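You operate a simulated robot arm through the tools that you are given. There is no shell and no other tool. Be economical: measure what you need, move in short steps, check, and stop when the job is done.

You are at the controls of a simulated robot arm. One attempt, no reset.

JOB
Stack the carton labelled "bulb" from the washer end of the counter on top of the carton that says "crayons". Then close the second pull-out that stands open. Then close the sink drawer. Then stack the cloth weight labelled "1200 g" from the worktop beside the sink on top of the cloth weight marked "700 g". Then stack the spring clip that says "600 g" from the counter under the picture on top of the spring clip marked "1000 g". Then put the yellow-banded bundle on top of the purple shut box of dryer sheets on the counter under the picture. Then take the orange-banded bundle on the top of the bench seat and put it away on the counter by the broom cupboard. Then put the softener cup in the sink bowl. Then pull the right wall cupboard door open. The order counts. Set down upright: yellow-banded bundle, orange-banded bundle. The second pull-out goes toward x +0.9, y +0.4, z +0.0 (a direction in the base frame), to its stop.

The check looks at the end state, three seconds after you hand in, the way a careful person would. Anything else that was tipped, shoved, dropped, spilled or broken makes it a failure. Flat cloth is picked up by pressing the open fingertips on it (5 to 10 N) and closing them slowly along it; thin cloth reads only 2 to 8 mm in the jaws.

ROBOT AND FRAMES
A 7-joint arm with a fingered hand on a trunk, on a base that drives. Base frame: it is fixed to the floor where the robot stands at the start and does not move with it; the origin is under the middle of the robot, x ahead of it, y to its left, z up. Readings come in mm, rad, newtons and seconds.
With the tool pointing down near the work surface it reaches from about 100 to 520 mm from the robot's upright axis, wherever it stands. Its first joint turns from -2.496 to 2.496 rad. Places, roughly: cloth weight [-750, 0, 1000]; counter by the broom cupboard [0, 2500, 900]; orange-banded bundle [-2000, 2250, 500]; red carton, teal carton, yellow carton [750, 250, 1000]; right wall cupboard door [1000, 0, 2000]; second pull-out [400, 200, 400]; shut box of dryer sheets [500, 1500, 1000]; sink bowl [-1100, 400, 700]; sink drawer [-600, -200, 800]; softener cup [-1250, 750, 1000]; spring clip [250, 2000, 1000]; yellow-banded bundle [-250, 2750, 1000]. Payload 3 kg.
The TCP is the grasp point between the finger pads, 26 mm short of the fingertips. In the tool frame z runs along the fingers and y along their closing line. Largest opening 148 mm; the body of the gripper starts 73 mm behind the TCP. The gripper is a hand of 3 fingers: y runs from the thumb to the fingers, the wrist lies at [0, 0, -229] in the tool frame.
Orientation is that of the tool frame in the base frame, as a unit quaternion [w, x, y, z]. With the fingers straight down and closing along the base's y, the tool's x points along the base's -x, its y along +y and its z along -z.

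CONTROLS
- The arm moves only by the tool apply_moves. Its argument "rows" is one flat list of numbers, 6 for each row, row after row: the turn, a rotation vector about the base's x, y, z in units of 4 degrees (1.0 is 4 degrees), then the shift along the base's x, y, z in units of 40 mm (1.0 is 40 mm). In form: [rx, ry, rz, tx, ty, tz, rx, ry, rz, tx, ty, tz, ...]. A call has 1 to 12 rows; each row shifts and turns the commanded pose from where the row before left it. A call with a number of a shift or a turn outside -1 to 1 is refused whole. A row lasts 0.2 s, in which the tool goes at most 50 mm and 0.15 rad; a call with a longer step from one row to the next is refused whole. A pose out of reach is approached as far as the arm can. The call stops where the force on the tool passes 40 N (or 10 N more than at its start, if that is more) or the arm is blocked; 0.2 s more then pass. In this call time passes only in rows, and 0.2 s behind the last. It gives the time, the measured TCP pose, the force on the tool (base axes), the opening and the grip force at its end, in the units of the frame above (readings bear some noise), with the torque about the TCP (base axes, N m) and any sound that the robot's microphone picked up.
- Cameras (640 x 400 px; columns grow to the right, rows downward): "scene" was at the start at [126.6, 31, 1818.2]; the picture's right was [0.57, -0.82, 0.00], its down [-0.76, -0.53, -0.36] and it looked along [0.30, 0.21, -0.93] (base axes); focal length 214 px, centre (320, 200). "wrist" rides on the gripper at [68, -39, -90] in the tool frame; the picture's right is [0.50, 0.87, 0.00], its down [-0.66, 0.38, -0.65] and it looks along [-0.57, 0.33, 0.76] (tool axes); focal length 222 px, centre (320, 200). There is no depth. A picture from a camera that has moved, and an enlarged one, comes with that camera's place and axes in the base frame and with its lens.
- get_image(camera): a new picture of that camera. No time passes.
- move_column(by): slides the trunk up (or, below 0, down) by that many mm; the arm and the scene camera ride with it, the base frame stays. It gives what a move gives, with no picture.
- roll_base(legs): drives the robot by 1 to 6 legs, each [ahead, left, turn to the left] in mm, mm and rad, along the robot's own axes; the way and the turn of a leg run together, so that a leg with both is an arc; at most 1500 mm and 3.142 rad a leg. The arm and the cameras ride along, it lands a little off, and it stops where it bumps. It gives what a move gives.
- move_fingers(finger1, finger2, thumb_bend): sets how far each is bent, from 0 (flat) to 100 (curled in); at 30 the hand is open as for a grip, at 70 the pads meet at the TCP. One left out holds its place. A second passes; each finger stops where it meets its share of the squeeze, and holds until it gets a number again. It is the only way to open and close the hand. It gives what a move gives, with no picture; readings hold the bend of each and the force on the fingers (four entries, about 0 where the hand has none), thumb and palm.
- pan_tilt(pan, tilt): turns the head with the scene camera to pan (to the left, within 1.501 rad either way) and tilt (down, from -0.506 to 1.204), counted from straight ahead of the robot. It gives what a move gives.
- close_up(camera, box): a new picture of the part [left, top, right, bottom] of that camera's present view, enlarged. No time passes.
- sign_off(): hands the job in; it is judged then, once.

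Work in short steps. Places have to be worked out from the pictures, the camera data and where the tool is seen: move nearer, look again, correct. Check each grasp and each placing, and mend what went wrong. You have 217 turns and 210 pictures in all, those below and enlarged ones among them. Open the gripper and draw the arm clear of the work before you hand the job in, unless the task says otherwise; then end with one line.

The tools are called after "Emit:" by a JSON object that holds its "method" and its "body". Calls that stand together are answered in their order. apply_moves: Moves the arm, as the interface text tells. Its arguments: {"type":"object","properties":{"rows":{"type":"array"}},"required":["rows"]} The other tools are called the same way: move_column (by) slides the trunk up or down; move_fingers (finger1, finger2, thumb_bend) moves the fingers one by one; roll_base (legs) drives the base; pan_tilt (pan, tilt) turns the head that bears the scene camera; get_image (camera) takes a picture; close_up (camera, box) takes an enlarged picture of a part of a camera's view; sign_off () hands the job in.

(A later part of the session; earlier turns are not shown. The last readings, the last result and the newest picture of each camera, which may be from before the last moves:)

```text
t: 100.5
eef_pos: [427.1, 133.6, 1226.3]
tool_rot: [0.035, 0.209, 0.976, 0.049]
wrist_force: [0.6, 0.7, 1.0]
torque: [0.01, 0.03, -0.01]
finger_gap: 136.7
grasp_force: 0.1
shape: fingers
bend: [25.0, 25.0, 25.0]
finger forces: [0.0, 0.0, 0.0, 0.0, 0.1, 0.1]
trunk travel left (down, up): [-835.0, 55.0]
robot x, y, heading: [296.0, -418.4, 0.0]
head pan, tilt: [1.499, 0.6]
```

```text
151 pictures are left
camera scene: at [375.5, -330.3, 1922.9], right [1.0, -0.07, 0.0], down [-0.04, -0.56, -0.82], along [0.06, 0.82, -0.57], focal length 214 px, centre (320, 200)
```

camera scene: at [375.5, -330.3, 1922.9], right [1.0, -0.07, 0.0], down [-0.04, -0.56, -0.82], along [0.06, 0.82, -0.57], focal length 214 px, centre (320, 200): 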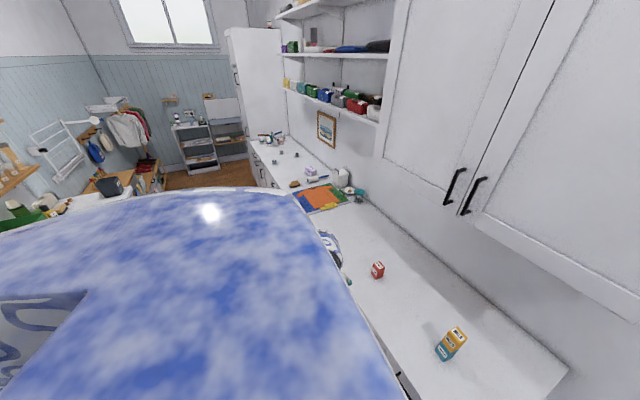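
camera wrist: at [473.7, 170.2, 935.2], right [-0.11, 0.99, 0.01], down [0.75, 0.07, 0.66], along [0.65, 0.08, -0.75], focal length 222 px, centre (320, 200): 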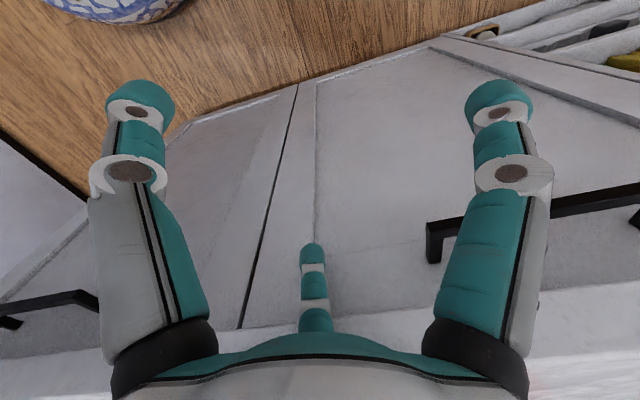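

Pull-out is closed. Drive along the aisle toward the sink and turn right around to face it.

Emit:
{"method": "roll_base", "body": {"legs": [[-224, 502, 0], [0, 0, -2.72]]}}

Emit:
{"method": "pan_tilt", "body": {"pan": 0.0, "tilt": 0.6}}

Emit:
{"method": "get_image", "body": {"camera": "scene"}}

Emit:
{"method": "pan_tilt", "body": {"pan": -1.0, "tilt": 0.6}}

Emit:
{"method": "get_image", "body": {"camera": "scene"}}

```text
t: 110.2
eef_pos: [141.8, -481.1, 1227.1]
tool_rot: [0.055, 0.998, -0.015, -0.025]
wrist_force: [-0.3, 0.3, 0.3]
torque: [0.01, 0.02, -0.01]
finger_gap: 136.9
grasp_force: 0.1
shape: fingers
bend: [25.0, 25.0, 25.0]
finger forces: [0.0, 0.0, 0.0, 0.0, 0.0, 0.0]
trunk travel left (down, up): [-835.0, 55.0]
robot x, y, heading: [64.3, 81.0, -2.748]
head pan, tilt: [1.499, 0.6]
```

```text
t: 111.8
eef_pos: [141.0, -481.3, 1226.7]
tool_rot: [0.054, 0.998, -0.016, -0.025]
wrist_force: [-0.3, 0.0, -0.1]
torque: [0.0, 0.03, -0.04]
finger_gap: 137.0
grasp_force: 0.1
shape: fingers
bend: [25.0, 25.0, 25.0]
finger forces: [0.0, 0.1, 0.0, 0.0, 0.0, 0.0]
trunk travel left (down, up): [-835.0, 55.0]
robot x, y, heading: [59.4, 83.6, -2.743]
head pan, tilt: [0.0, 0.6]
```

```text
150 pictures are left
camera scene: at [-93.8, 15.7, 1922.9], right [-0.38, 0.92, 0.0], down [0.52, 0.22, -0.83], along [-0.76, -0.32, -0.56], focal length 214 px, centre (320, 200)
```

scene: 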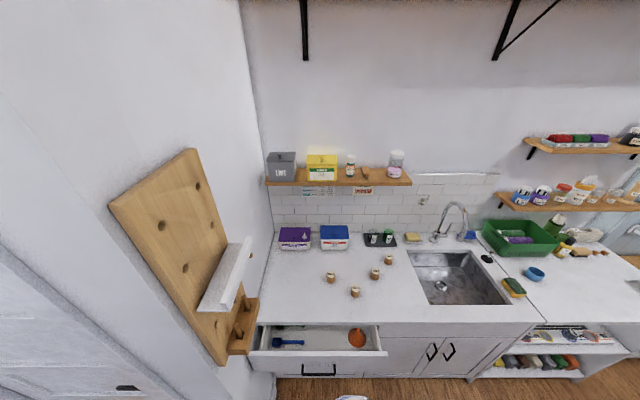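

```text
t: 113.1
eef_pos: [143.1, -479.4, 1226.3]
tool_rot: [0.054, 0.998, -0.017, -0.025]
wrist_force: [0.0, 0.2, 0.0]
torque: [0.04, 0.01, 0.0]
finger_gap: 136.9
grasp_force: 0.1
shape: fingers
bend: [25.0, 25.0, 25.0]
finger forces: [0.0, 0.1, 0.0, 0.1, 0.0, 0.1]
trunk travel left (down, up): [-835.0, 55.0]
robot x, y, heading: [61.1, 79.4, -2.753]
head pan, tilt: [-1.0, 0.6]
```

```text
149 pictures are left
camera scene: at [-84.7, 99.9, 1922.9], right [0.57, 0.82, 0.0], down [0.46, -0.32, -0.83], along [-0.68, 0.47, -0.56], focal length 214 px, centre (320, 200)
```

scene: 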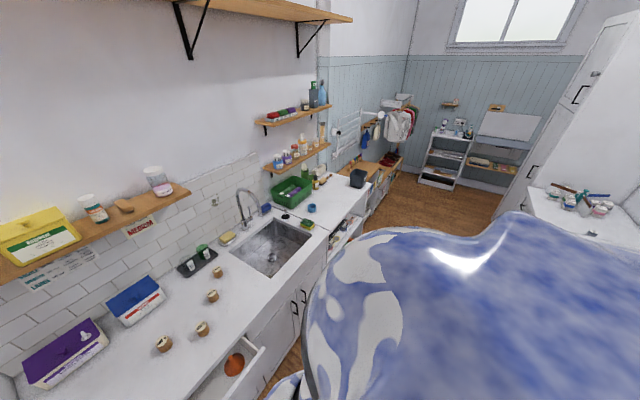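

Sink side is now in full view: the drawer at left, open ~100 mm, with four cloth weights on the worktop. Shift right 150 and swing the arm around to the front.

Emit:
{"method": "roll_base", "body": {"legs": [[0, -150, 0]]}}

Emit:
{"method": "apply_moves", "body": {"rows": [0, 0, -1, -0.984, -0.107, 0, 0, 0, -1, -0.988, -0.038, 0, 0, 0, -1, -0.989, 0.031, 0, 0, 0, -1, -0.984, 0.1, 0, 0, 0, -1, -0.975, 0.168, 0, 0, 0, -1, -0.961, 0.236, 0, 0, 0, -1, -0.942, 0.302, 0, 0, 0, -1, -0.919, 0.367, 0, 0, 0, -1, -0.891, 0.431, 0, 0, 0, -1, -0.859, 0.492, 0, 0, 0, -1, -0.822, 0.55, 0, 0, 0, -1, -0.782, 0.606, 0]}}

Emit:
{"method": "apply_moves", "body": {"rows": [0, 0, -1, -0.738, 0.659, 0, 0, 0, -1, -0.69, 0.709, 0, 0, 0, -1, -0.639, 0.756, 0, 0, 0, -1, -0.584, 0.798, 0, 0, 0, -1, -0.527, 0.837, 0, 0, 0, -1, -0.468, 0.872, 0]}}

Emit:
{"method": "pan_tilt", "body": {"pan": 0.0, "tilt": 0.9}}

Emit:
{"method": "get_image", "body": {"camera": "scene"}}

Emit:
{"method": "get_image", "body": {"camera": "wrist"}}

```text
t: 114.4
eef_pos: [84.1, -338.5, 1227.5]
tool_rot: [0.055, 0.998, -0.017, -0.024]
wrist_force: [0.2, 0.3, 0.7]
torque: [-0.02, 0.0, -0.02]
finger_gap: 137.0
grasp_force: 0.0
shape: fingers
bend: [25.0, 25.0, 25.0]
finger forces: [0.0, 0.0, 0.0, 0.1, 0.0, 0.0]
trunk travel left (down, up): [-835.0, 55.0]
robot x, y, heading: [1.7, 223.6, -2.749]
head pan, tilt: [-1.0, 0.6]
```

```text
t: 116.0
eef_pos: [-171.7, -335.5, 1198.2]
tool_rot: [0.052, 0.968, -0.242, -0.03]
wrist_force: [17.8, 0.0, 2.1]
torque: [-0.07, 1.67, 0.48]
finger_gap: 137.0
grasp_force: 7.9
shape: fingers
bend: [25.0, 25.0, 25.0]
finger forces: [0.1, 0.0, 0.0, 0.0, 0.1, 16.6]
out of reach, approached as far as the arm can: row 2, 3, 4, 5, 6, 7, 8
trunk travel left (down, up): [-835.0, 55.0]
robot x, y, heading: [4.5, 222.2, -2.745]
head pan, tilt: [-1.0, 0.6]
stopped in row 8: the force on the tool passed its limit (the readings are from after the stop); the commanded pose is now the measured one
```

```text
t: 116.3
eef_pos: [-172.6, -330.8, 1196.0]
tool_rot: [0.051, 0.969, -0.238, -0.026]
wrist_force: [16.2, 4.1, 2.2]
torque: [-0.41, 1.56, 0.4]
finger_gap: 137.0
grasp_force: 7.9
shape: fingers
bend: [25.0, 25.0, 25.0]
finger forces: [0.0, 0.1, 0.1, 0.0, 0.1, 15.5]
out of reach, approached as far as the arm can: row 1
trunk travel left (down, up): [-835.0, 55.0]
robot x, y, heading: [3.2, 222.8, -2.748]
head pan, tilt: [-1.0, 0.6]
stopped in row 1: the force on the tool passed its limit (the readings are from after the stop); the commanded pose is now the measured one
```

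```text
t: 117.6
eef_pos: [-173.2, -330.5, 1196.3]
tool_rot: [0.052, 0.969, -0.239, -0.028]
wrist_force: [17.4, 5.4, -4.7]
torque: [-0.33, 1.53, 0.43]
finger_gap: 137.3
grasp_force: 8.7
shape: fingers
bend: [25.0, 25.0, 25.0]
finger forces: [0.0, 0.0, 0.1, 0.0, 0.0, 17.5]
trunk travel left (down, up): [-835.0, 55.0]
robot x, y, heading: [2.8, 224.6, -2.75]
head pan, tilt: [0.0, 0.901]
```

```text
148 pictures are left
camera scene: at [-136.6, 161.4, 1898.4], right [-0.38, 0.92, 0.0], down [0.72, 0.3, -0.62], along [-0.57, -0.24, -0.78], focal length 214 px, centre (320, 200)
```

scene: 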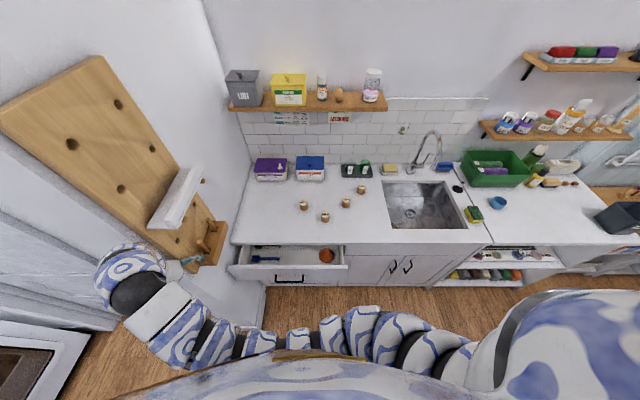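

```text
147 pictures are left
camera wrist: at [-87.7, -319.8, 1278.8], right [0.04, -1.0, 0.08], down [-0.7, 0.03, 0.71], along [-0.71, -0.09, -0.7], focal length 222 px, centre (320, 200)
```

wrist: 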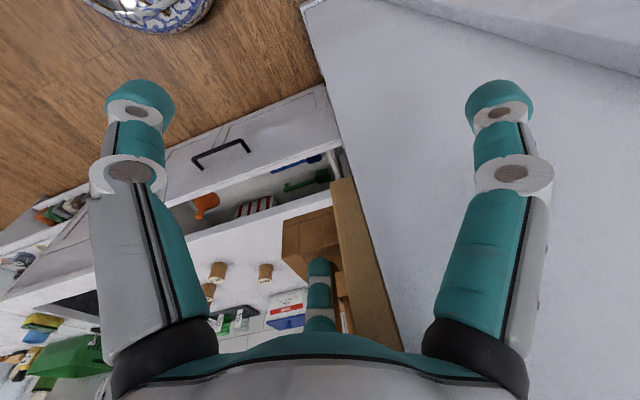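

The hand bumped the wall board; back off gently, move the robot further right, then swing.

Emit:
{"method": "apply_moves", "body": {"rows": [0, 0, 0, 0.9, 0.2, 0, 0, 0, 0, 0.9, 0.3, 0, 0, 0, 0, 0.9, 0.3, 0]}}

Emit:
{"method": "roll_base", "body": {"legs": [[0, -350, 0]]}}

Emit:
{"method": "close_up", "body": {"camera": "scene", "box": [0, 30, 320, 300]}}

```text
t: 118.4
eef_pos: [-88.5, -298.1, 1185.5]
tool_rot: [0.053, 0.969, -0.241, -0.028]
wrist_force: [0.4, -0.1, 0.4]
torque: [0.0, -0.01, 0.02]
finger_gap: 137.1
grasp_force: 0.0
shape: fingers
bend: [25.0, 25.0, 25.0]
finger forces: [0.0, 0.0, 0.0, 0.1, 0.0, 0.0]
out of reach, approached as far as the arm can: row 1, 2, 3
trunk travel left (down, up): [-835.0, 55.0]
robot x, y, heading: [5.6, 221.7, -2.745]
head pan, tilt: [0.0, 0.901]
```

```text
t: 120.7
eef_pos: [-225.0, 29.1, 1185.2]
tool_rot: [0.053, 0.969, -0.241, -0.027]
wrist_force: [-0.4, -0.5, -1.1]
torque: [-0.02, -0.02, -0.01]
finger_gap: 137.0
grasp_force: 0.0
shape: fingers
bend: [25.0, 25.0, 25.0]
finger forces: [0.0, 0.1, 0.0, 0.0, 0.0, 0.1]
trunk travel left (down, up): [-835.0, 55.0]
robot x, y, heading: [-132.9, 547.6, -2.748]
head pan, tilt: [0.0, 0.901]
```

```text
1.48 times, centred on (160, 165) of scene
camera zoom: at [-276.5, 489.9, 1898.1], right [-0.38, 0.92, 0.0], down [0.72, 0.3, -0.62], along [-0.57, -0.24, -0.78], focal length 318 px, centre (557, 252)
```

zoom: 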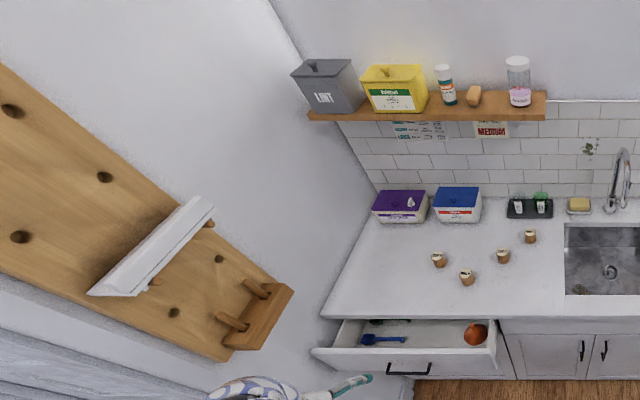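

Board is intact. Swing the arm to the front here, where there is room, lowering slightly.

Emit:
{"method": "apply_moves", "body": {"rows": [0, 0, -1, -0.9, 0.191, -0.1, 0, 0, -1, -0.884, 0.254, -0.1, 0, 0, -1, -0.865, 0.315, -0.1, 0, 0, -1, -0.84, 0.374, -0.1, 0, 0, -1, -0.812, 0.432, -0.1, 0, 0, -1, -0.78, 0.488, -0.1, 0, 0, -1, -0.744, 0.541, -0.1, 0, 0, -1, -0.705, 0.591, -0.1, 0, 0, -1, -0.662, 0.639, -0.1, 0, 0, -1, -0.616, 0.684, -0.1, 0, 0, -1, -0.566, 0.725, -0.1, 0, 0, -1, -0.514, 0.763, -0.1]}}

Emit:
{"method": "get_image", "body": {"camera": "scene"}}

Emit:
{"method": "close_up", "body": {"camera": "scene", "box": [220, 150, 400, 250]}}

Emit:
{"method": "get_image", "body": {"camera": "wrist"}}

```text
t: 123.3
eef_pos: [-581.4, 270.3, 1137.3]
tool_rot: [0.036, 0.787, -0.614, -0.048]
wrist_force: [0.0, 1.0, 0.0]
torque: [-0.02, 0.02, -0.01]
finger_gap: 137.1
grasp_force: 0.1
shape: fingers
bend: [25.0, 25.0, 25.0]
finger forces: [0.0, 0.1, 0.0, 0.1, 0.1, 0.1]
trunk travel left (down, up): [-835.0, 55.0]
robot x, y, heading: [-130.4, 547.8, -2.746]
head pan, tilt: [0.0, 0.901]
```

```text
145 pictures are left
camera scene: at [-276.5, 489.2, 1898.1], right [-0.38, 0.92, 0.0], down [0.72, 0.3, -0.62], along [-0.57, -0.24, -0.78], focal length 214 px, centre (320, 200)
```

scene: 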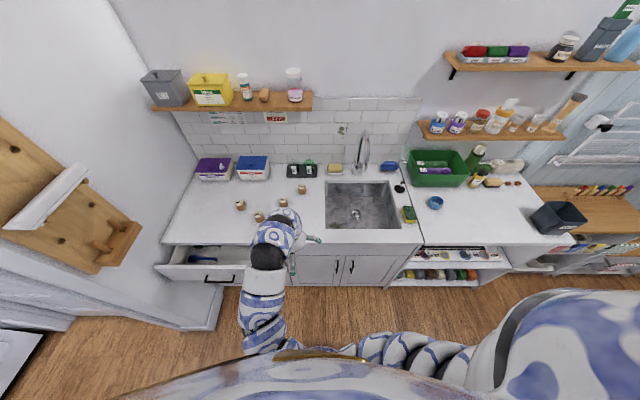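

```text
3.56 times, centred on (310, 200) of scene
camera zoom: at [-276.5, 489.2, 1898.1], right [-0.38, 0.92, 0.0], down [0.72, 0.3, -0.62], along [-0.57, -0.24, -0.78], focal length 763 px, centre (356, 200)
```

zoom: 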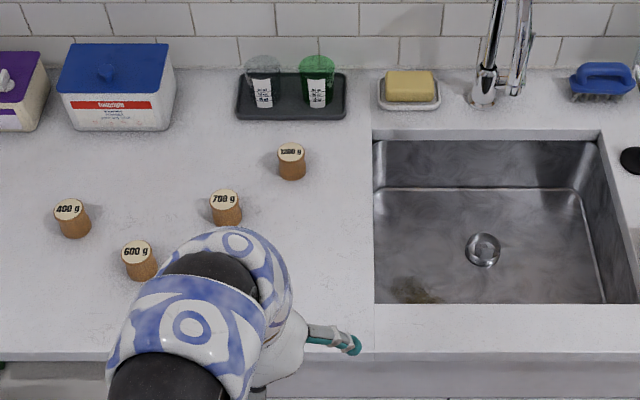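

```text
143 pictures are left
camera wrist: at [-516.3, 214.0, 1219.6], right [-0.71, -0.7, 0.08], down [-0.45, 0.54, 0.71], along [-0.54, 0.47, -0.7], focal length 222 px, centre (320, 200)
```

wrist: 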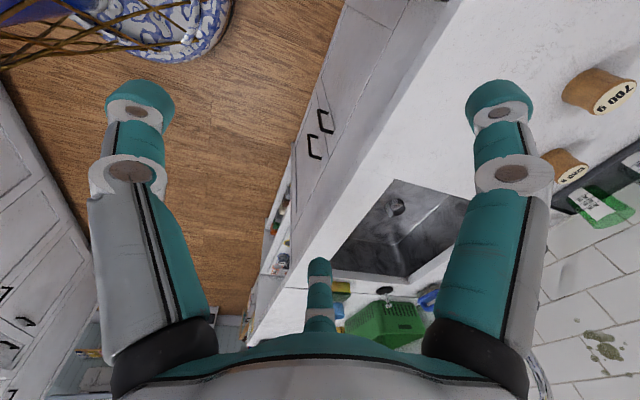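

Weights identified (400, 600, 700 and the 1200 at the back). Now the drawer: close the fist, drive back left in front of the drawer, position the hand before it and lower.

Emit:
{"method": "move_fingers", "body": {"finger1": 68, "finger2": 68, "thumb_bend": 68}}

Emit:
{"method": "apply_moves", "body": {"rows": [0, 0, 0, 0.33, 0.83, 0, 0, 0, 0, 0.33, 0.83, 0, 0, 0, 0, 0.33, 0.83, 0]}}

Emit:
{"method": "roll_base", "body": {"legs": [[0, 340, 0]]}}

Emit:
{"method": "move_column", "body": {"by": -300}}

Emit:
{"method": "get_image", "body": {"camera": "wrist"}}

Emit:
{"method": "get_image", "body": {"camera": "scene"}}

```text
t: 124.3
eef_pos: [-580.9, 269.1, 1137.5]
tool_rot: [0.035, 0.787, -0.615, -0.047]
wrist_force: [0.0, 0.2, 0.1]
torque: [-0.02, 0.01, 0.0]
finger_gap: 5.5
grasp_force: 0.0
shape: fingers
bend: [68.0, 68.0, 68.0]
finger forces: [0.0, 0.1, 0.1, 0.0, 0.0, 0.1]
trunk travel left (down, up): [-835.0, 55.0]
robot x, y, heading: [-135.1, 548.2, -2.749]
head pan, tilt: [0.0, 0.901]
```

```text
t: 125.1
eef_pos: [-555.8, 344.9, 1129.6]
tool_rot: [0.033, 0.787, -0.614, -0.047]
wrist_force: [0.2, -0.6, -0.5]
torque: [0.0, 0.0, -0.01]
finger_gap: 5.0
grasp_force: 0.2
shape: fingers
bend: [68.0, 68.0, 68.0]
finger forces: [0.0, 0.0, 0.0, 0.0, 0.0, 0.0]
out of reach, approached as far as the arm can: row 3
trunk travel left (down, up): [-835.0, 55.0]
robot x, y, heading: [-132.4, 548.9, -2.745]
head pan, tilt: [0.0, 0.901]
```

```text
t: 127.3
eef_pos: [-425.4, 30.8, 1131.1]
tool_rot: [0.033, 0.786, -0.616, -0.047]
wrist_force: [0.3, 0.1, 0.4]
torque: [0.01, -0.01, 0.03]
finger_gap: 5.1
grasp_force: 0.0
shape: fingers
bend: [68.0, 68.0, 68.0]
finger forces: [0.0, 0.1, 0.0, 0.0, 0.1, 0.0]
trunk travel left (down, up): [-835.0, 55.0]
robot x, y, heading: [-1.3, 233.5, -2.751]
head pan, tilt: [0.0, 0.901]
```

```text
t: 130.3
eef_pos: [-426.3, 29.9, 831.8]
tool_rot: [0.033, 0.786, -0.615, -0.047]
wrist_force: [0.4, 0.4, -0.3]
torque: [0.0, 0.04, 0.01]
finger_gap: 5.2
grasp_force: 0.0
shape: fingers
bend: [68.0, 68.0, 68.0]
finger forces: [0.2, 0.1, 0.0, 0.0, 0.0, 0.1]
trunk travel left (down, up): [-535.0, 355.0]
robot x, y, heading: [-1.4, 233.7, -2.752]
head pan, tilt: [0.0, 0.901]
```

```text
142 pictures are left
camera wrist: at [-361.4, -25.1, 913.4], right [-0.72, -0.69, 0.08], down [-0.44, 0.54, 0.71], along [-0.54, 0.47, -0.7], focal length 222 px, centre (320, 200)
```

wrist: 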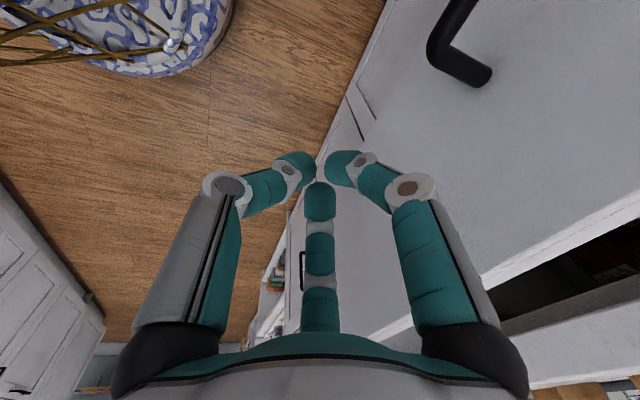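

```text
141 pictures are left
camera scene: at [-145.8, 174.2, 1598.2], right [-0.38, 0.92, 0.0], down [0.72, 0.3, -0.62], along [-0.57, -0.24, -0.78], focal length 214 px, centre (320, 200)
```

scene: 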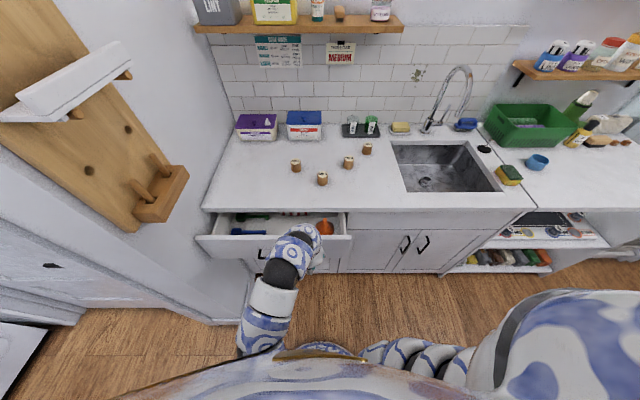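

Hand is in front of the drawer, right of its handle. Tilt the fist forward ~48° toward the drawer and lower to z≈785.

Emit:
{"method": "apply_moves", "body": {"rows": [-0.397, 0.918, 0, 0, 0, -0.1, -0.397, 0.918, 0, 0, 0, -0.1, -0.397, 0.918, 0, 0, 0, -0.1, -0.397, 0.918, 0, 0, 0, -0.1, -0.397, 0.918, 0, 0, 0, -0.1, -0.397, 0.918, 0, 0, 0, -0.1, -0.397, 0.918, 0, 0, 0, -0.1, -0.397, 0.918, 0, 0, 0, -0.1, -0.397, 0.918, 0, 0, 0, -0.1, -0.397, 0.918, 0, 0, 0, -0.1, -0.397, 0.918, 0, 0, 0, -0.1, -0.397, 0.918, 0, 0, 0, -0.1]}}

Emit:
{"method": "get_image", "body": {"camera": "wrist"}}

```text
t: 132.4
eef_pos: [-514.0, 29.8, 783.7]
tool_rot: [0.303, 0.666, -0.648, -0.213]
wrist_force: [0.2, 0.1, 0.0]
torque: [0.02, -0.02, 0.0]
finger_gap: 4.5
grasp_force: 0.1
shape: fingers
bend: [68.0, 68.0, 68.0]
finger forces: [0.1, 0.0, 0.1, 0.0, 0.0, 0.0]
out of reach, approached as far as the arm can: row 1, 2, 3, 4, 5
trunk travel left (down, up): [-535.0, 355.0]
robot x, y, heading: [-4.6, 235.0, -2.753]
head pan, tilt: [0.0, 0.901]
stopped in row 10: the arm was blocked; the commanded pose is now the measured one
```

```text
140 pictures are left
camera wrist: at [-419.9, -26.5, 829.5], right [-0.6, -0.48, 0.64], down [0.12, 0.74, 0.66], along [-0.79, 0.47, -0.39], focal length 222 px, centre (320, 200)
```

wrist: 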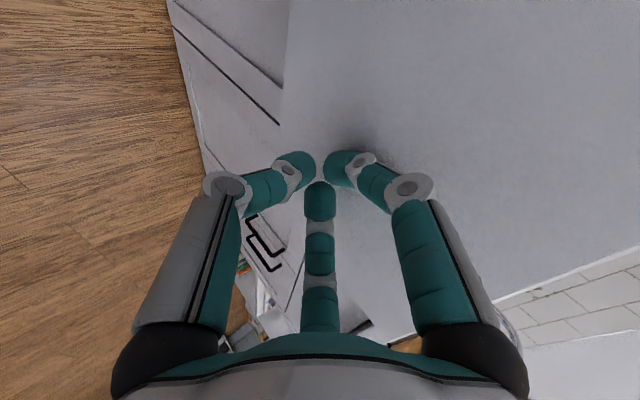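

The fist is at the drawer front. Push toward the counter.

Emit:
{"method": "apply_moves", "body": {"rows": [0, 0, 0, -0.46, -0.2, 0, 0, 0, 0, -0.46, -0.2, 0, 0, 0, 0, -0.46, -0.2, 0, 0, 0, 0, -0.46, -0.2, 0, 0, 0, 0, -0.3, -0.13, 0, 0, 0, 0, -0.3, -0.13, 0, 0, 0, 0, -0.3, -0.13, 0]}}

Emit:
{"method": "get_image", "body": {"camera": "wrist"}}

Emit:
{"method": "get_image", "body": {"camera": "scene"}}

```text
t: 134.1
eef_pos: [-617.0, -14.7, 788.0]
tool_rot: [0.307, 0.666, -0.644, -0.215]
wrist_force: [9.4, 2.9, 2.4]
torque: [-0.02, 0.08, 0.13]
finger_gap: 0.1
grasp_force: 4.2
shape: fingers
bend: [71.0, 68.0, 68.0]
finger forces: [8.2, 1.2, 0.0, 0.0, 0.1, 0.0]
trunk travel left (down, up): [-535.0, 355.0]
robot x, y, heading: [-2.5, 239.3, -2.754]
head pan, tilt: [0.0, 0.901]
```

```text
139 pictures are left
camera wrist: at [-521.8, -70.1, 833.1], right [-0.59, -0.48, 0.65], down [0.12, 0.74, 0.66], along [-0.8, 0.47, -0.38], focal length 222 px, centre (320, 200)
```

wrist: 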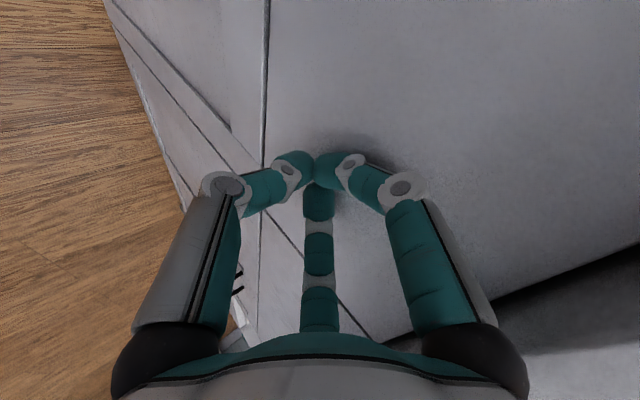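

```text
138 pictures are left
camera scene: at [-144.7, 174.6, 1598.3], right [-0.38, 0.92, 0.0], down [0.72, 0.3, -0.62], along [-0.57, -0.24, -0.78], focal length 214 px, centre (320, 200)
```

scene: 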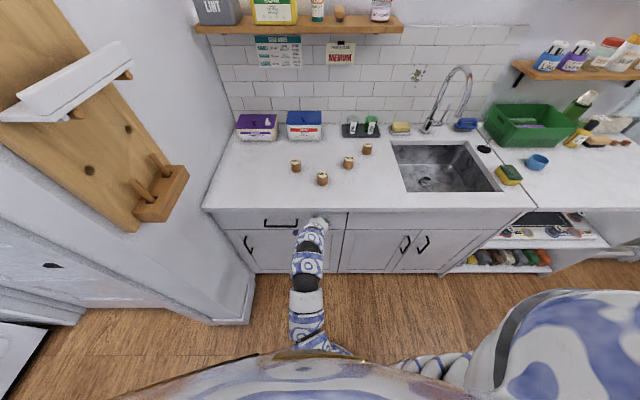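

Looks flush. A little more push to confirm the stop.

Emit:
{"method": "apply_moves", "body": {"rows": [0, 0, 0, -0.2, -0.09, 0, 0, 0, 0, -0.2, -0.09, 0, 0, 0, 0, -0.2, -0.09, 0]}}

Emit:
{"method": "close_up", "body": {"camera": "scene", "box": [200, 190, 440, 290]}}

```text
t: 134.5
eef_pos: [-623.0, -17.3, 787.3]
tool_rot: [0.305, 0.668, -0.644, -0.215]
wrist_force: [30.8, 13.1, 6.3]
torque: [-0.02, -0.02, 0.27]
finger_gap: 0.0
grasp_force: 16.4
shape: fingers
bend: [71.0, 71.0, 66.0]
finger forces: [26.1, 8.3, 0.0, 0.0, 0.1, 0.0]
trunk travel left (down, up): [-535.0, 355.0]
robot x, y, heading: [0.8, 233.6, -2.749]
head pan, tilt: [0.0, 0.901]
stopped in row 2: the force on the tool passed its limit (the readings are from after the stop); the commanded pose is now the measured one
```

```text
2.67 times, centred on (320, 240) of scene
camera zoom: at [-142.3, 175.8, 1598.5], right [-0.38, 0.92, 0.0], down [0.72, 0.3, -0.62], along [-0.58, -0.24, -0.78], focal length 572 px, centre (320, 93)
```

zoom: 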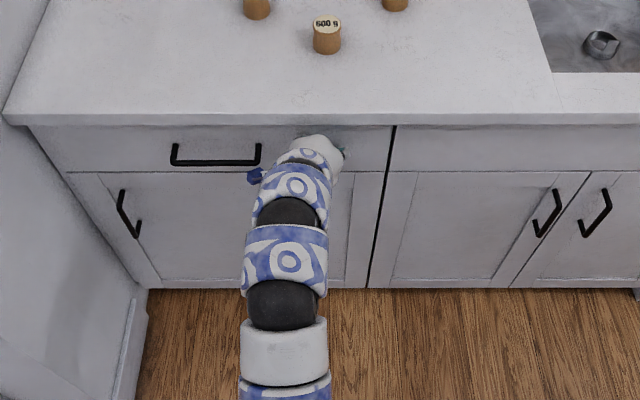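

Drawer is closed to its stop. Retreat with untilting, then raise the trunk and open the hand.

Emit:
{"method": "apply_moves", "body": {"rows": [0, 0, 0, 0.9, 0.39, 0, 0, 0, 0, 0.9, 0.39, 0, 0.397, -0.918, 0, 0.5, 0.2, 0, 0.397, -0.918, 0, 0.3, 0.13, 0, 0.397, -0.918, 0, 0, 0, 0.1, 0.397, -0.918, 0, 0, 0, 0.1, 0.397, -0.918, 0, 0, 0, 0.1, 0.397, -0.918, 0, 0, 0, 0.1, 0.397, -0.918, 0, 0, 0, 0.1, 0.397, -0.918, 0, 0, 0, 0.1, 0.397, -0.918, 0, 0, 0, 0.1, 0.397, -0.918, 0, 0, 0, 0.1]}}

Emit:
{"method": "move_column", "body": {"by": 310}}

Emit:
{"method": "move_fingers", "body": {"finger1": 30, "finger2": 30, "thumb_bend": 30}}

Emit:
{"method": "get_image", "body": {"camera": "scene"}}

```text
t: 137.1
eef_pos: [-522.1, 24.4, 819.5]
tool_rot: [-0.007, 0.736, -0.672, -0.081]
wrist_force: [0.0, 0.0, -0.6]
torque: [-0.04, 0.01, 0.01]
finger_gap: 4.7
grasp_force: 0.1
shape: fingers
bend: [68.0, 68.0, 68.0]
finger forces: [0.0, 0.1, 0.0, 0.0, 0.0, 0.0]
trunk travel left (down, up): [-535.0, 355.0]
robot x, y, heading: [-1.5, 231.8, -2.752]
head pan, tilt: [0.0, 0.901]
```

```text
t: 140.2
eef_pos: [-521.0, 26.5, 1129.1]
tool_rot: [-0.006, 0.736, -0.673, -0.081]
wrist_force: [-1.3, 0.2, -0.5]
torque: [0.0, -0.01, -0.01]
finger_gap: 4.6
grasp_force: 0.1
shape: fingers
bend: [68.0, 68.0, 68.0]
finger forces: [0.0, 0.0, 0.1, 0.0, 0.0, 0.0]
trunk travel left (down, up): [-845.0, 45.0]
robot x, y, heading: [-4.5, 233.4, -2.748]
head pan, tilt: [0.0, 0.901]
```

```text
t: 141.2
eef_pos: [-521.6, 25.0, 1130.3]
tool_rot: [-0.005, 0.736, -0.672, -0.081]
wrist_force: [0.3, -0.1, -0.7]
torque: [0.01, 0.0, -0.01]
finger_gap: 126.6
grasp_force: 0.0
shape: fingers
bend: [30.0, 30.0, 30.0]
finger forces: [0.0, 0.1, 0.1, 0.0, 0.0, 0.0]
trunk travel left (down, up): [-845.0, 45.0]
robot x, y, heading: [-2.6, 234.4, -2.751]
head pan, tilt: [0.0, 0.901]
```

```text
136 pictures are left
camera scene: at [-145.5, 174.4, 1908.1], right [-0.38, 0.92, 0.0], down [0.72, 0.3, -0.62], along [-0.57, -0.24, -0.78], focal length 214 px, centre (320, 200)
```

scene: 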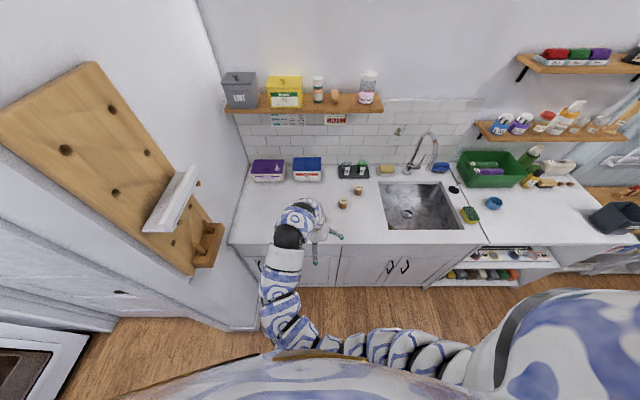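

Untilt the residual 9° and drive to the sink counter.

Emit:
{"method": "apply_moves", "body": {"rows": [-0.718, -0.696, 0, 0, 0, 0, -0.718, -0.696, 0, 0, 0, 0, -0.22, -0.21, 0, 0, 0, 0]}}

Emit:
{"method": "roll_base", "body": {"legs": [[0, -205, 0], [335, 0, 0]]}}

Emit:
{"method": "get_image", "body": {"camera": "scene"}}

Emit:
{"method": "get_image", "body": {"camera": "wrist"}}

```text
t: 142.0
eef_pos: [-522.8, 25.2, 1129.4]
tool_rot: [-0.001, 0.739, -0.674, 0.0]
wrist_force: [-0.3, -0.3, -0.6]
torque: [0.01, -0.01, -0.01]
finger_gap: 126.4
grasp_force: 0.0
shape: fingers
bend: [30.0, 30.0, 30.0]
finger forces: [0.1, 0.0, 0.1, 0.0, 0.0, 0.1]
trunk travel left (down, up): [-845.0, 45.0]
robot x, y, heading: [-3.7, 233.3, -2.751]
head pan, tilt: [0.0, 0.901]
```

```text
t: 145.4
eef_pos: [-908.7, 84.2, 1128.9]
tool_rot: [-0.002, 0.739, -0.674, -0.001]
wrist_force: [0.4, -0.2, 0.7]
torque: [0.02, -0.03, -0.05]
finger_gap: 126.6
grasp_force: 0.1
shape: fingers
bend: [30.0, 30.0, 30.0]
finger forces: [0.1, 0.0, 0.1, 0.0, 0.0, 0.0]
trunk travel left (down, up): [-845.0, 45.0]
robot x, y, heading: [-389.0, 293.9, -2.748]
head pan, tilt: [0.0, 0.901]
```

```text
135 pictures are left
camera scene: at [-534.1, 234.5, 1908.0], right [-0.38, 0.92, 0.0], down [0.72, 0.3, -0.62], along [-0.57, -0.24, -0.78], focal length 214 px, centre (320, 200)
```

scene: 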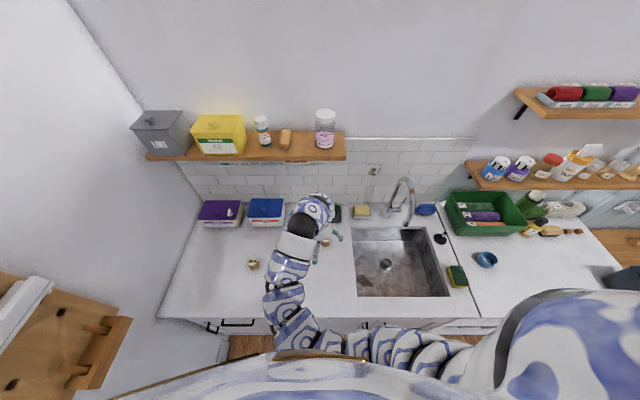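

```text
134 pictures are left
camera wrist: at [-864.2, 21.8, 1218.5], right [-0.82, -0.58, 0.0], down [-0.44, 0.62, 0.66], along [-0.38, 0.54, -0.76], focal length 222 px, centre (320, 200)
```

wrist: 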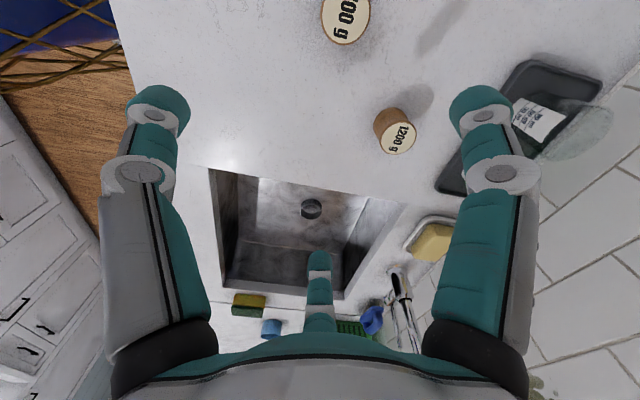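

1200 g confirmed. Zoom to get its size and height.

Emit:
{"method": "close_up", "body": {"camera": "wrist", "box": [350, 80, 450, 170]}}

Emit:
{"method": "close_up", "body": {"camera": "wrist", "box": [300, 0, 400, 60]}}

Emit:
{"method": "close_up", "body": {"camera": "scene", "box": [240, 180, 400, 300]}}

```text
4.44 times, centred on (400, 125) of wrist
camera zoom: at [-864.2, 21.8, 1218.5], right [-0.82, -0.58, 0.0], down [-0.44, 0.62, 0.66], along [-0.38, 0.54, -0.76], focal length 987 px, centre (-36, 533)
```

zoom: 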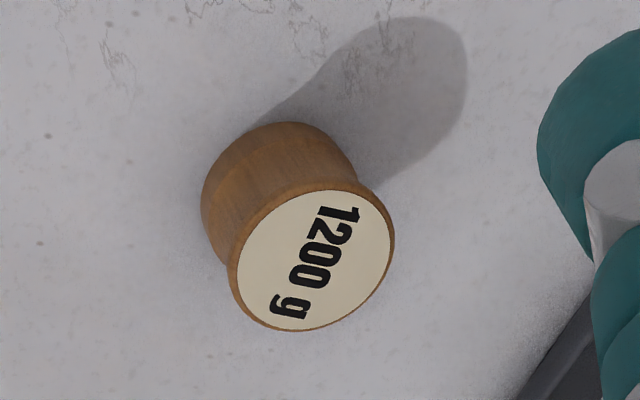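

```text
6.40 times, centred on (350, 30) of wrist
camera zoom: at [-864.2, 21.8, 1218.5], right [-0.82, -0.58, 0.0], down [-0.44, 0.62, 0.66], along [-0.38, 0.54, -0.76], focal length 1422 px, centre (128, 1288)
```

zoom: 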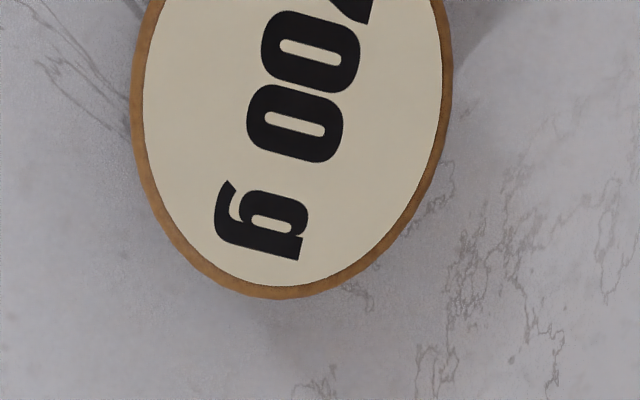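

```text
3.33 times, centred on (320, 240) of scene
camera zoom: at [-534.1, 234.5, 1908.0], right [-0.38, 0.92, 0.0], down [0.72, 0.3, -0.62], along [-0.57, -0.24, -0.78], focal length 715 px, centre (320, 67)
```

zoom: 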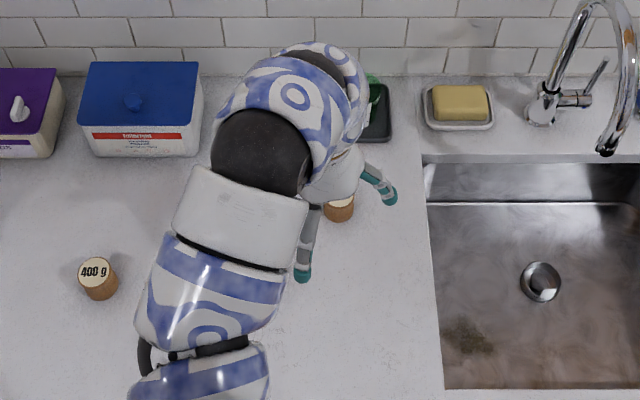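

1200 g weight: centre ≈(-1019,66), ~47 mm wide, ~45 tall, surface ≈905. Move above and descend to z≈1010.

Emit:
{"method": "apply_moves", "body": {"rows": [0, 0, 0, -0.92, -0.15, -0.9, 0, 0, 0, -0.92, -0.15, -0.9, 0, 0, 0, -0.92, -0.15, -0.9]}}

Emit:
{"method": "get_image", "body": {"camera": "wrist"}}

```text
refused: row 1 steps farther than a row can; nothing moved
```

```text
130 pictures are left
camera wrist: at [-864.2, 21.8, 1218.5], right [-0.82, -0.58, 0.0], down [-0.44, 0.62, 0.66], along [-0.38, 0.54, -0.76], focal length 222 px, centre (320, 200)
```

wrist: 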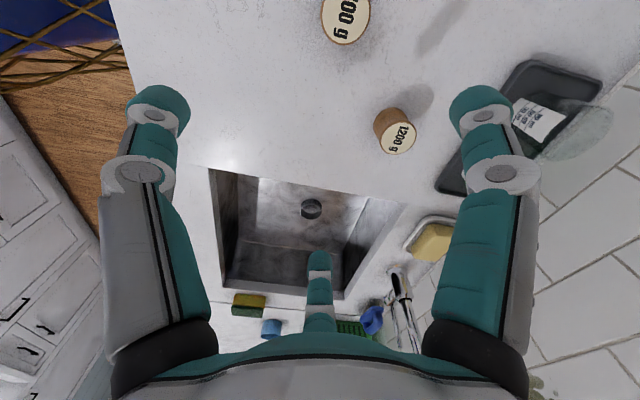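

Step too long; split across rows.

Emit:
{"method": "apply_moves", "body": {"rows": [0, 0, 0, -0.92, -0.15, 0, 0, 0, 0, -0.92, -0.15, 0, 0, 0, 0, -0.92, -0.15, 0, 0, 0, 0, 0, 0, -0.95, 0, 0, 0, 0, 0, -0.95, 0, 0, 0, 0, 0, -0.95]}}

Emit:
{"method": "get_image", "body": {"camera": "wrist"}}

```text
t: 146.8
eef_pos: [-1019.0, 68.1, 1014.9]
tool_rot: [-0.002, 0.74, -0.673, -0.001]
wrist_force: [0.5, 0.1, 0.5]
torque: [-0.03, -0.03, 0.03]
finger_gap: 126.9
grasp_force: 0.0
shape: fingers
bend: [30.0, 30.0, 30.0]
finger forces: [0.0, 0.0, 0.1, 0.0, 0.1, 0.1]
trunk travel left (down, up): [-845.0, 45.0]
robot x, y, heading: [-394.0, 295.0, -2.75]
head pan, tilt: [0.0, 0.901]
```

```text
129 pictures are left
camera wrist: at [-973.9, 4.7, 1104.3], right [-0.82, -0.58, 0.0], down [-0.44, 0.62, 0.66], along [-0.38, 0.54, -0.76], focal length 222 px, centre (320, 200)
```

wrist: 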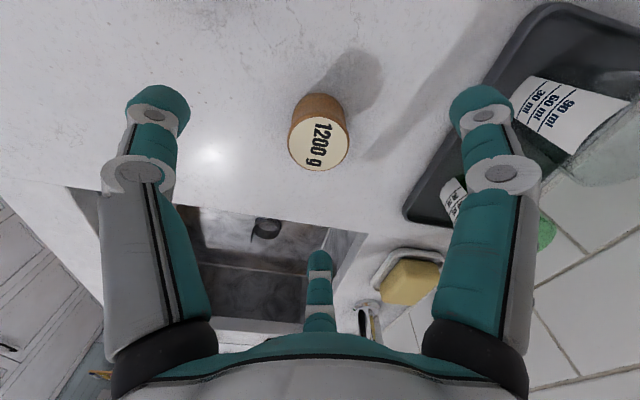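

Centred. Descend to z≈938 and grip.

Emit:
{"method": "apply_moves", "body": {"rows": [0, 0, 0, 0.03, 0, -0.95, 0, 0, 0, 0, 0, -0.95]}}

Emit:
{"method": "move_fingers", "body": {"finger1": 70, "finger2": 70, "thumb_bend": 70}}

Emit:
{"method": "get_image", "body": {"camera": "wrist"}}

```text
t: 147.4
eef_pos: [-1017.1, 68.2, 936.8]
tool_rot: [-0.001, 0.739, -0.673, 0.0]
wrist_force: [-0.3, 0.0, -0.5]
torque: [0.02, 0.0, 0.02]
finger_gap: 126.9
grasp_force: 0.1
shape: fingers
bend: [30.0, 30.0, 30.0]
finger forces: [0.1, 0.1, 0.0, 0.0, 0.1, 0.1]
trunk travel left (down, up): [-845.0, 45.0]
robot x, y, heading: [-388.9, 294.5, -2.75]
head pan, tilt: [0.0, 0.901]
```

```text
t: 147.9
eef_pos: [-1018.0, 67.8, 943.3]
tool_rot: [0.003, 0.739, -0.674, 0.0]
wrist_force: [9.8, 4.0, 29.7]
torque: [0.25, -0.68, 0.06]
finger_gap: 33.6
grasp_force: 29.0
shape: fingers
bend: [59.0, 59.0, 61.0]
finger forces: [13.1, 15.3, 0.0, 0.0, 28.5, 0.0]
trunk travel left (down, up): [-845.0, 45.0]
robot x, y, heading: [-386.2, 293.4, -2.747]
head pan, tilt: [0.0, 0.901]
stopped: the force on the tool passed its limit (the readings are from after the stop); the commanded pose is now the measured one
```

```text
128 pictures are left
camera wrist: at [-973.0, 3.8, 1032.4], right [-0.82, -0.58, 0.01], down [-0.43, 0.62, 0.65], along [-0.38, 0.53, -0.76], focal length 222 px, centre (320, 200)
```

wrist: 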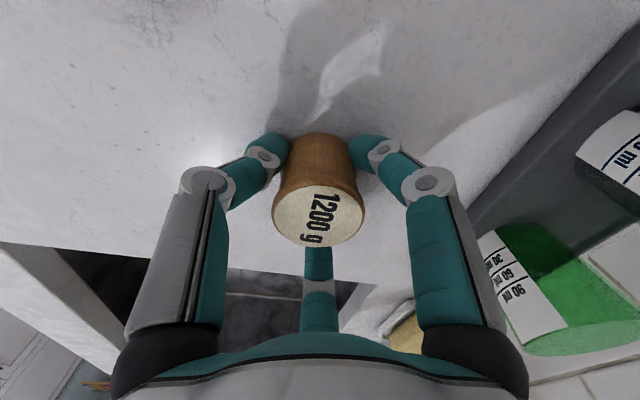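

Curling tips touched the counter. Ease up a few mm and re-tighten, then lift a bit and check.

Emit:
{"method": "apply_moves", "body": {"rows": [0, 0, 0, 0, 0, 0.1]}}

Emit:
{"method": "move_fingers", "body": {"finger1": 70, "finger2": 70, "thumb_bend": 70}}

Emit:
{"method": "apply_moves", "body": {"rows": [0, 0, 0, 0, 0, 0.6, 0, 0, 0, 0, 0, 0.9, 0, 0, 0, 0, 0, 0.9]}}

Emit:
{"method": "get_image", "body": {"camera": "wrist"}}

```text
t: 148.3
eef_pos: [-1019.9, 66.8, 943.3]
tool_rot: [0.001, 0.739, -0.673, -0.001]
wrist_force: [0.9, -0.7, -0.9]
torque: [-0.04, 0.02, 0.02]
finger_gap: 33.5
grasp_force: 16.8
shape: fingers
bend: [59.0, 59.0, 62.0]
finger forces: [11.4, 9.5, 0.1, 0.0, 13.2, 0.1]
trunk travel left (down, up): [-845.0, 45.0]
robot x, y, heading: [-390.3, 291.5, -2.748]
head pan, tilt: [0.0, 0.901]
```

```text
t: 149.3
eef_pos: [-1020.1, 66.1, 944.3]
tool_rot: [0.001, 0.739, -0.674, -0.001]
wrist_force: [0.0, -0.4, 0.5]
torque: [-0.01, 0.02, 0.03]
finger_gap: 33.5
grasp_force: 15.6
shape: fingers
bend: [58.0, 58.0, 62.0]
finger forces: [10.0, 9.2, 0.0, 0.1, 12.2, 0.1]
trunk travel left (down, up): [-845.0, 45.0]
robot x, y, heading: [-392.6, 297.4, -2.752]
head pan, tilt: [0.0, 0.901]
```

```text
t: 150.1
eef_pos: [-1020.3, 65.2, 1040.1]
tool_rot: [0.003, 0.739, -0.673, -0.001]
wrist_force: [-1.0, -0.2, -3.2]
torque: [-0.04, 0.0, 0.0]
finger_gap: 33.8
grasp_force: 15.5
shape: fingers
bend: [58.0, 58.0, 62.0]
finger forces: [10.3, 9.1, 0.1, 0.0, 12.2, 0.0]
trunk travel left (down, up): [-845.0, 45.0]
robot x, y, heading: [-390.7, 294.9, -2.746]
head pan, tilt: [0.0, 0.901]
```

```text
127 pictures are left
camera wrist: at [-974.3, 2.8, 1130.1], right [-0.82, -0.58, 0.0], down [-0.44, 0.62, 0.65], along [-0.38, 0.53, -0.76], focal length 222 px, centre (320, 200)
```

wrist: 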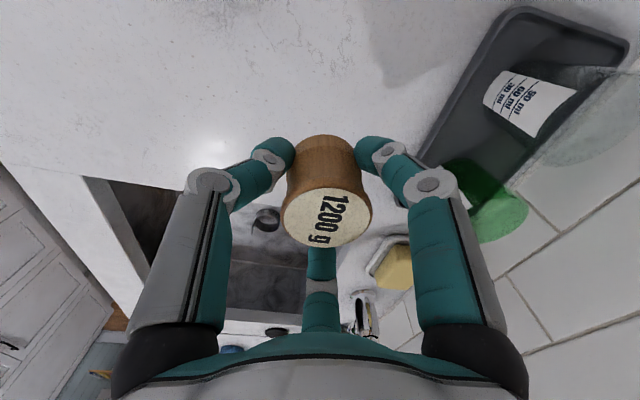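

Held and lifted (≈3 N weight felt). Move above the 700 g weight and look.

Emit:
{"method": "apply_moves", "body": {"rows": [0, 0, 0, 0.86, -0.33, 0, 0, 0, 0, 0.86, -0.33, 0, 0, 0, 0, 0.86, -0.33, 0, 0, 0, 0, 0.86, -0.33, 0]}}

Emit:
{"method": "get_image", "body": {"camera": "wrist"}}

Emit:
{"method": "close_up", "body": {"camera": "wrist", "box": [256, 90, 416, 190]}}

```text
t: 151.1
eef_pos: [-881.1, 13.7, 1041.1]
tool_rot: [0.001, 0.738, -0.674, -0.001]
wrist_force: [0.0, -0.4, -3.8]
torque: [-0.02, 0.03, -0.03]
finger_gap: 33.9
grasp_force: 15.8
shape: fingers
bend: [58.0, 58.0, 62.0]
finger forces: [10.4, 9.3, 0.0, 0.1, 12.4, 0.0]
trunk travel left (down, up): [-845.0, 45.0]
robot x, y, heading: [-389.1, 291.9, -2.75]
head pan, tilt: [0.0, 0.901]
```

```text
126 pictures are left
camera wrist: at [-835.5, -49.3, 1129.9], right [-0.82, -0.58, 0.0], down [-0.43, 0.62, 0.65], along [-0.38, 0.53, -0.76], focal length 222 px, centre (320, 200)
```

wrist: 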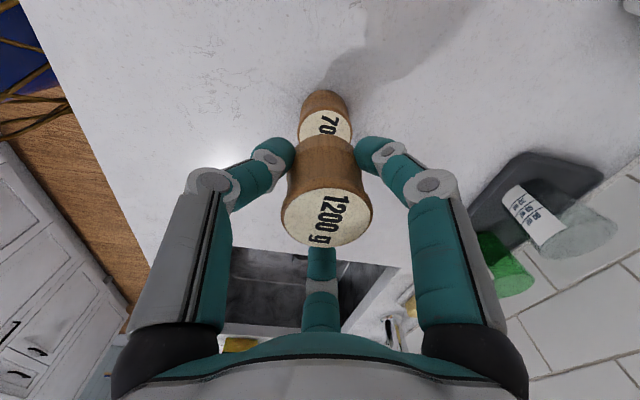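

```text
4.00 times, centred on (336, 140) of wrist
camera zoom: at [-835.5, -49.3, 1129.9], right [-0.82, -0.58, 0.0], down [-0.43, 0.62, 0.65], along [-0.38, 0.53, -0.76], focal length 888 px, centre (256, 440)
```

zoom: 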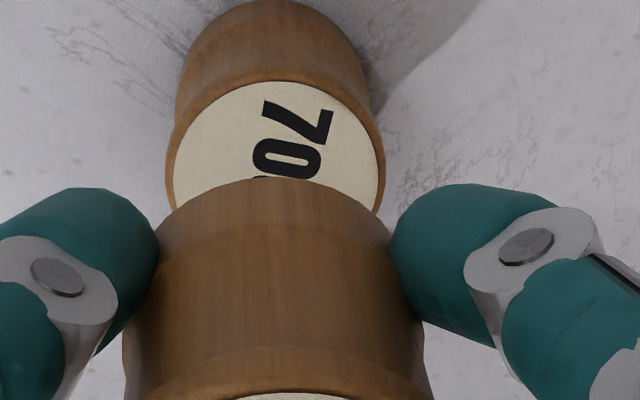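

Offset is ~(-4,+4) mm. Correct and lower until contact.

Emit:
{"method": "apply_moves", "body": {"rows": [0, 0, 0, -0.09, 0.09, -0.5, 0, 0, 0, 0, 0, -0.55, 0, 0, 0, 0, 0, -0.1]}}

Emit:
{"method": "close_up", "body": {"camera": "wrist", "box": [256, 90, 416, 190]}}

```text
t: 151.9
eef_pos: [-886.2, 16.6, 994.3]
tool_rot: [0.001, 0.739, -0.673, -0.002]
wrist_force: [-0.3, 0.0, -3.5]
torque: [0.01, -0.01, -0.04]
finger_gap: 33.7
grasp_force: 15.8
shape: fingers
bend: [58.0, 58.0, 62.0]
finger forces: [10.3, 9.1, 0.1, 0.1, 12.2, 0.0]
trunk travel left (down, up): [-845.0, 45.0]
robot x, y, heading: [-387.1, 294.3, -2.751]
head pan, tilt: [0.0, 0.901]
```

```text
4.00 times, centred on (336, 140) of wrist
camera zoom: at [-840.1, -45.6, 1083.0], right [-0.82, -0.58, 0.0], down [-0.44, 0.62, 0.65], along [-0.38, 0.53, -0.76], focal length 888 px, centre (256, 440)
```

zoom: 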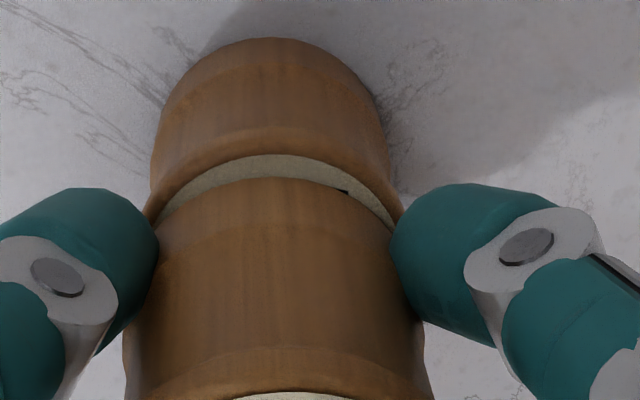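

Nearly down and well centred. Lower in 2–3 mm steps to contact.

Emit:
{"method": "apply_moves", "body": {"rows": [0, 0, 0, 0, 0, -0.06, 0, 0, 0, 0, 0, -0.05]}}

Emit:
{"method": "close_up", "body": {"camera": "wrist", "box": [256, 90, 416, 190]}}

```text
t: 152.5
eef_pos: [-884.6, 16.7, 991.2]
tool_rot: [0.003, 0.739, -0.674, -0.002]
wrist_force: [0.3, 0.5, 10.0]
torque: [-0.03, 0.08, -0.01]
finger_gap: 33.4
grasp_force: 17.6
shape: fingers
bend: [58.0, 58.0, 62.0]
finger forces: [11.1, 10.4, 0.1, 0.0, 13.4, 0.0]
trunk travel left (down, up): [-845.0, 45.0]
robot x, y, heading: [-390.8, 296.4, -2.751]
head pan, tilt: [0.0, 0.901]
```

```text
4.00 times, centred on (336, 140) of wrist
camera zoom: at [-840.2, -45.6, 1080.3], right [-0.82, -0.58, 0.01], down [-0.43, 0.62, 0.65], along [-0.38, 0.53, -0.76], focal length 888 px, centre (256, 440)
```

zoom: 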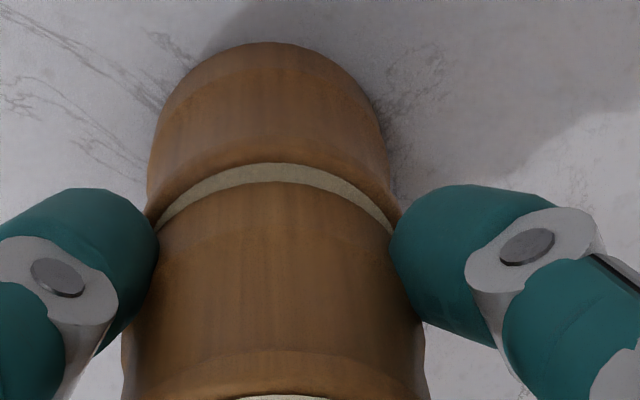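

Contact, concentric. Release gradually.

Emit:
{"method": "move_fingers", "body": {"finger1": 52, "finger2": 52, "thumb_bend": 54}}

Emit:
{"method": "move_fingers", "body": {"finger1": 30, "finger2": 30, "thumb_bend": 30}}

Emit:
{"method": "get_image", "body": {"camera": "wrist"}}

```text
t: 153.5
eef_pos: [-884.9, 16.4, 989.3]
tool_rot: [0.001, 0.739, -0.674, -0.001]
wrist_force: [-1.0, 0.5, 0.3]
torque: [0.0, 0.01, 0.0]
finger_gap: 51.7
grasp_force: 0.1
shape: fingers
bend: [52.0, 52.0, 54.0]
finger forces: [0.0, 0.0, 0.1, 0.0, 0.1, 0.1]
trunk travel left (down, up): [-845.0, 45.0]
robot x, y, heading: [-392.2, 298.8, -2.75]
head pan, tilt: [0.0, 0.901]
```

```text
t: 154.5
eef_pos: [-885.8, 16.8, 989.2]
tool_rot: [0.002, 0.739, -0.674, 0.0]
wrist_force: [0.0, 0.5, 0.0]
torque: [0.04, 0.01, 0.03]
finger_gap: 126.3
grasp_force: 0.1
shape: fingers
bend: [30.0, 30.0, 30.0]
finger forces: [0.0, 0.1, 0.0, 0.0, 0.1, 0.0]
trunk travel left (down, up): [-845.0, 45.0]
robot x, y, heading: [-389.0, 294.4, -2.747]
head pan, tilt: [0.0, 0.901]
```

```text
122 pictures are left
camera wrist: at [-840.2, -45.6, 1079.2], right [-0.82, -0.58, 0.0], down [-0.43, 0.62, 0.65], along [-0.38, 0.53, -0.76], focal length 222 px, centre (320, 200)
```

wrist: 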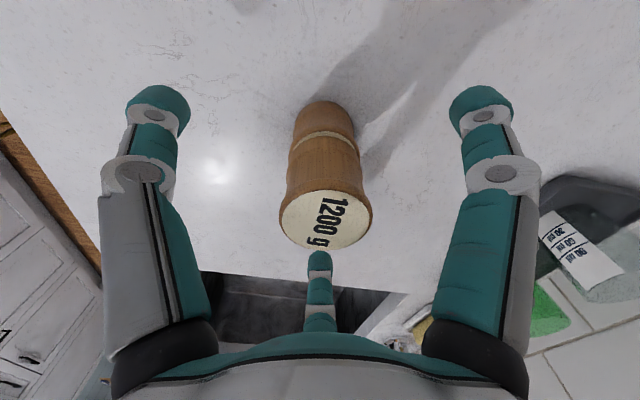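

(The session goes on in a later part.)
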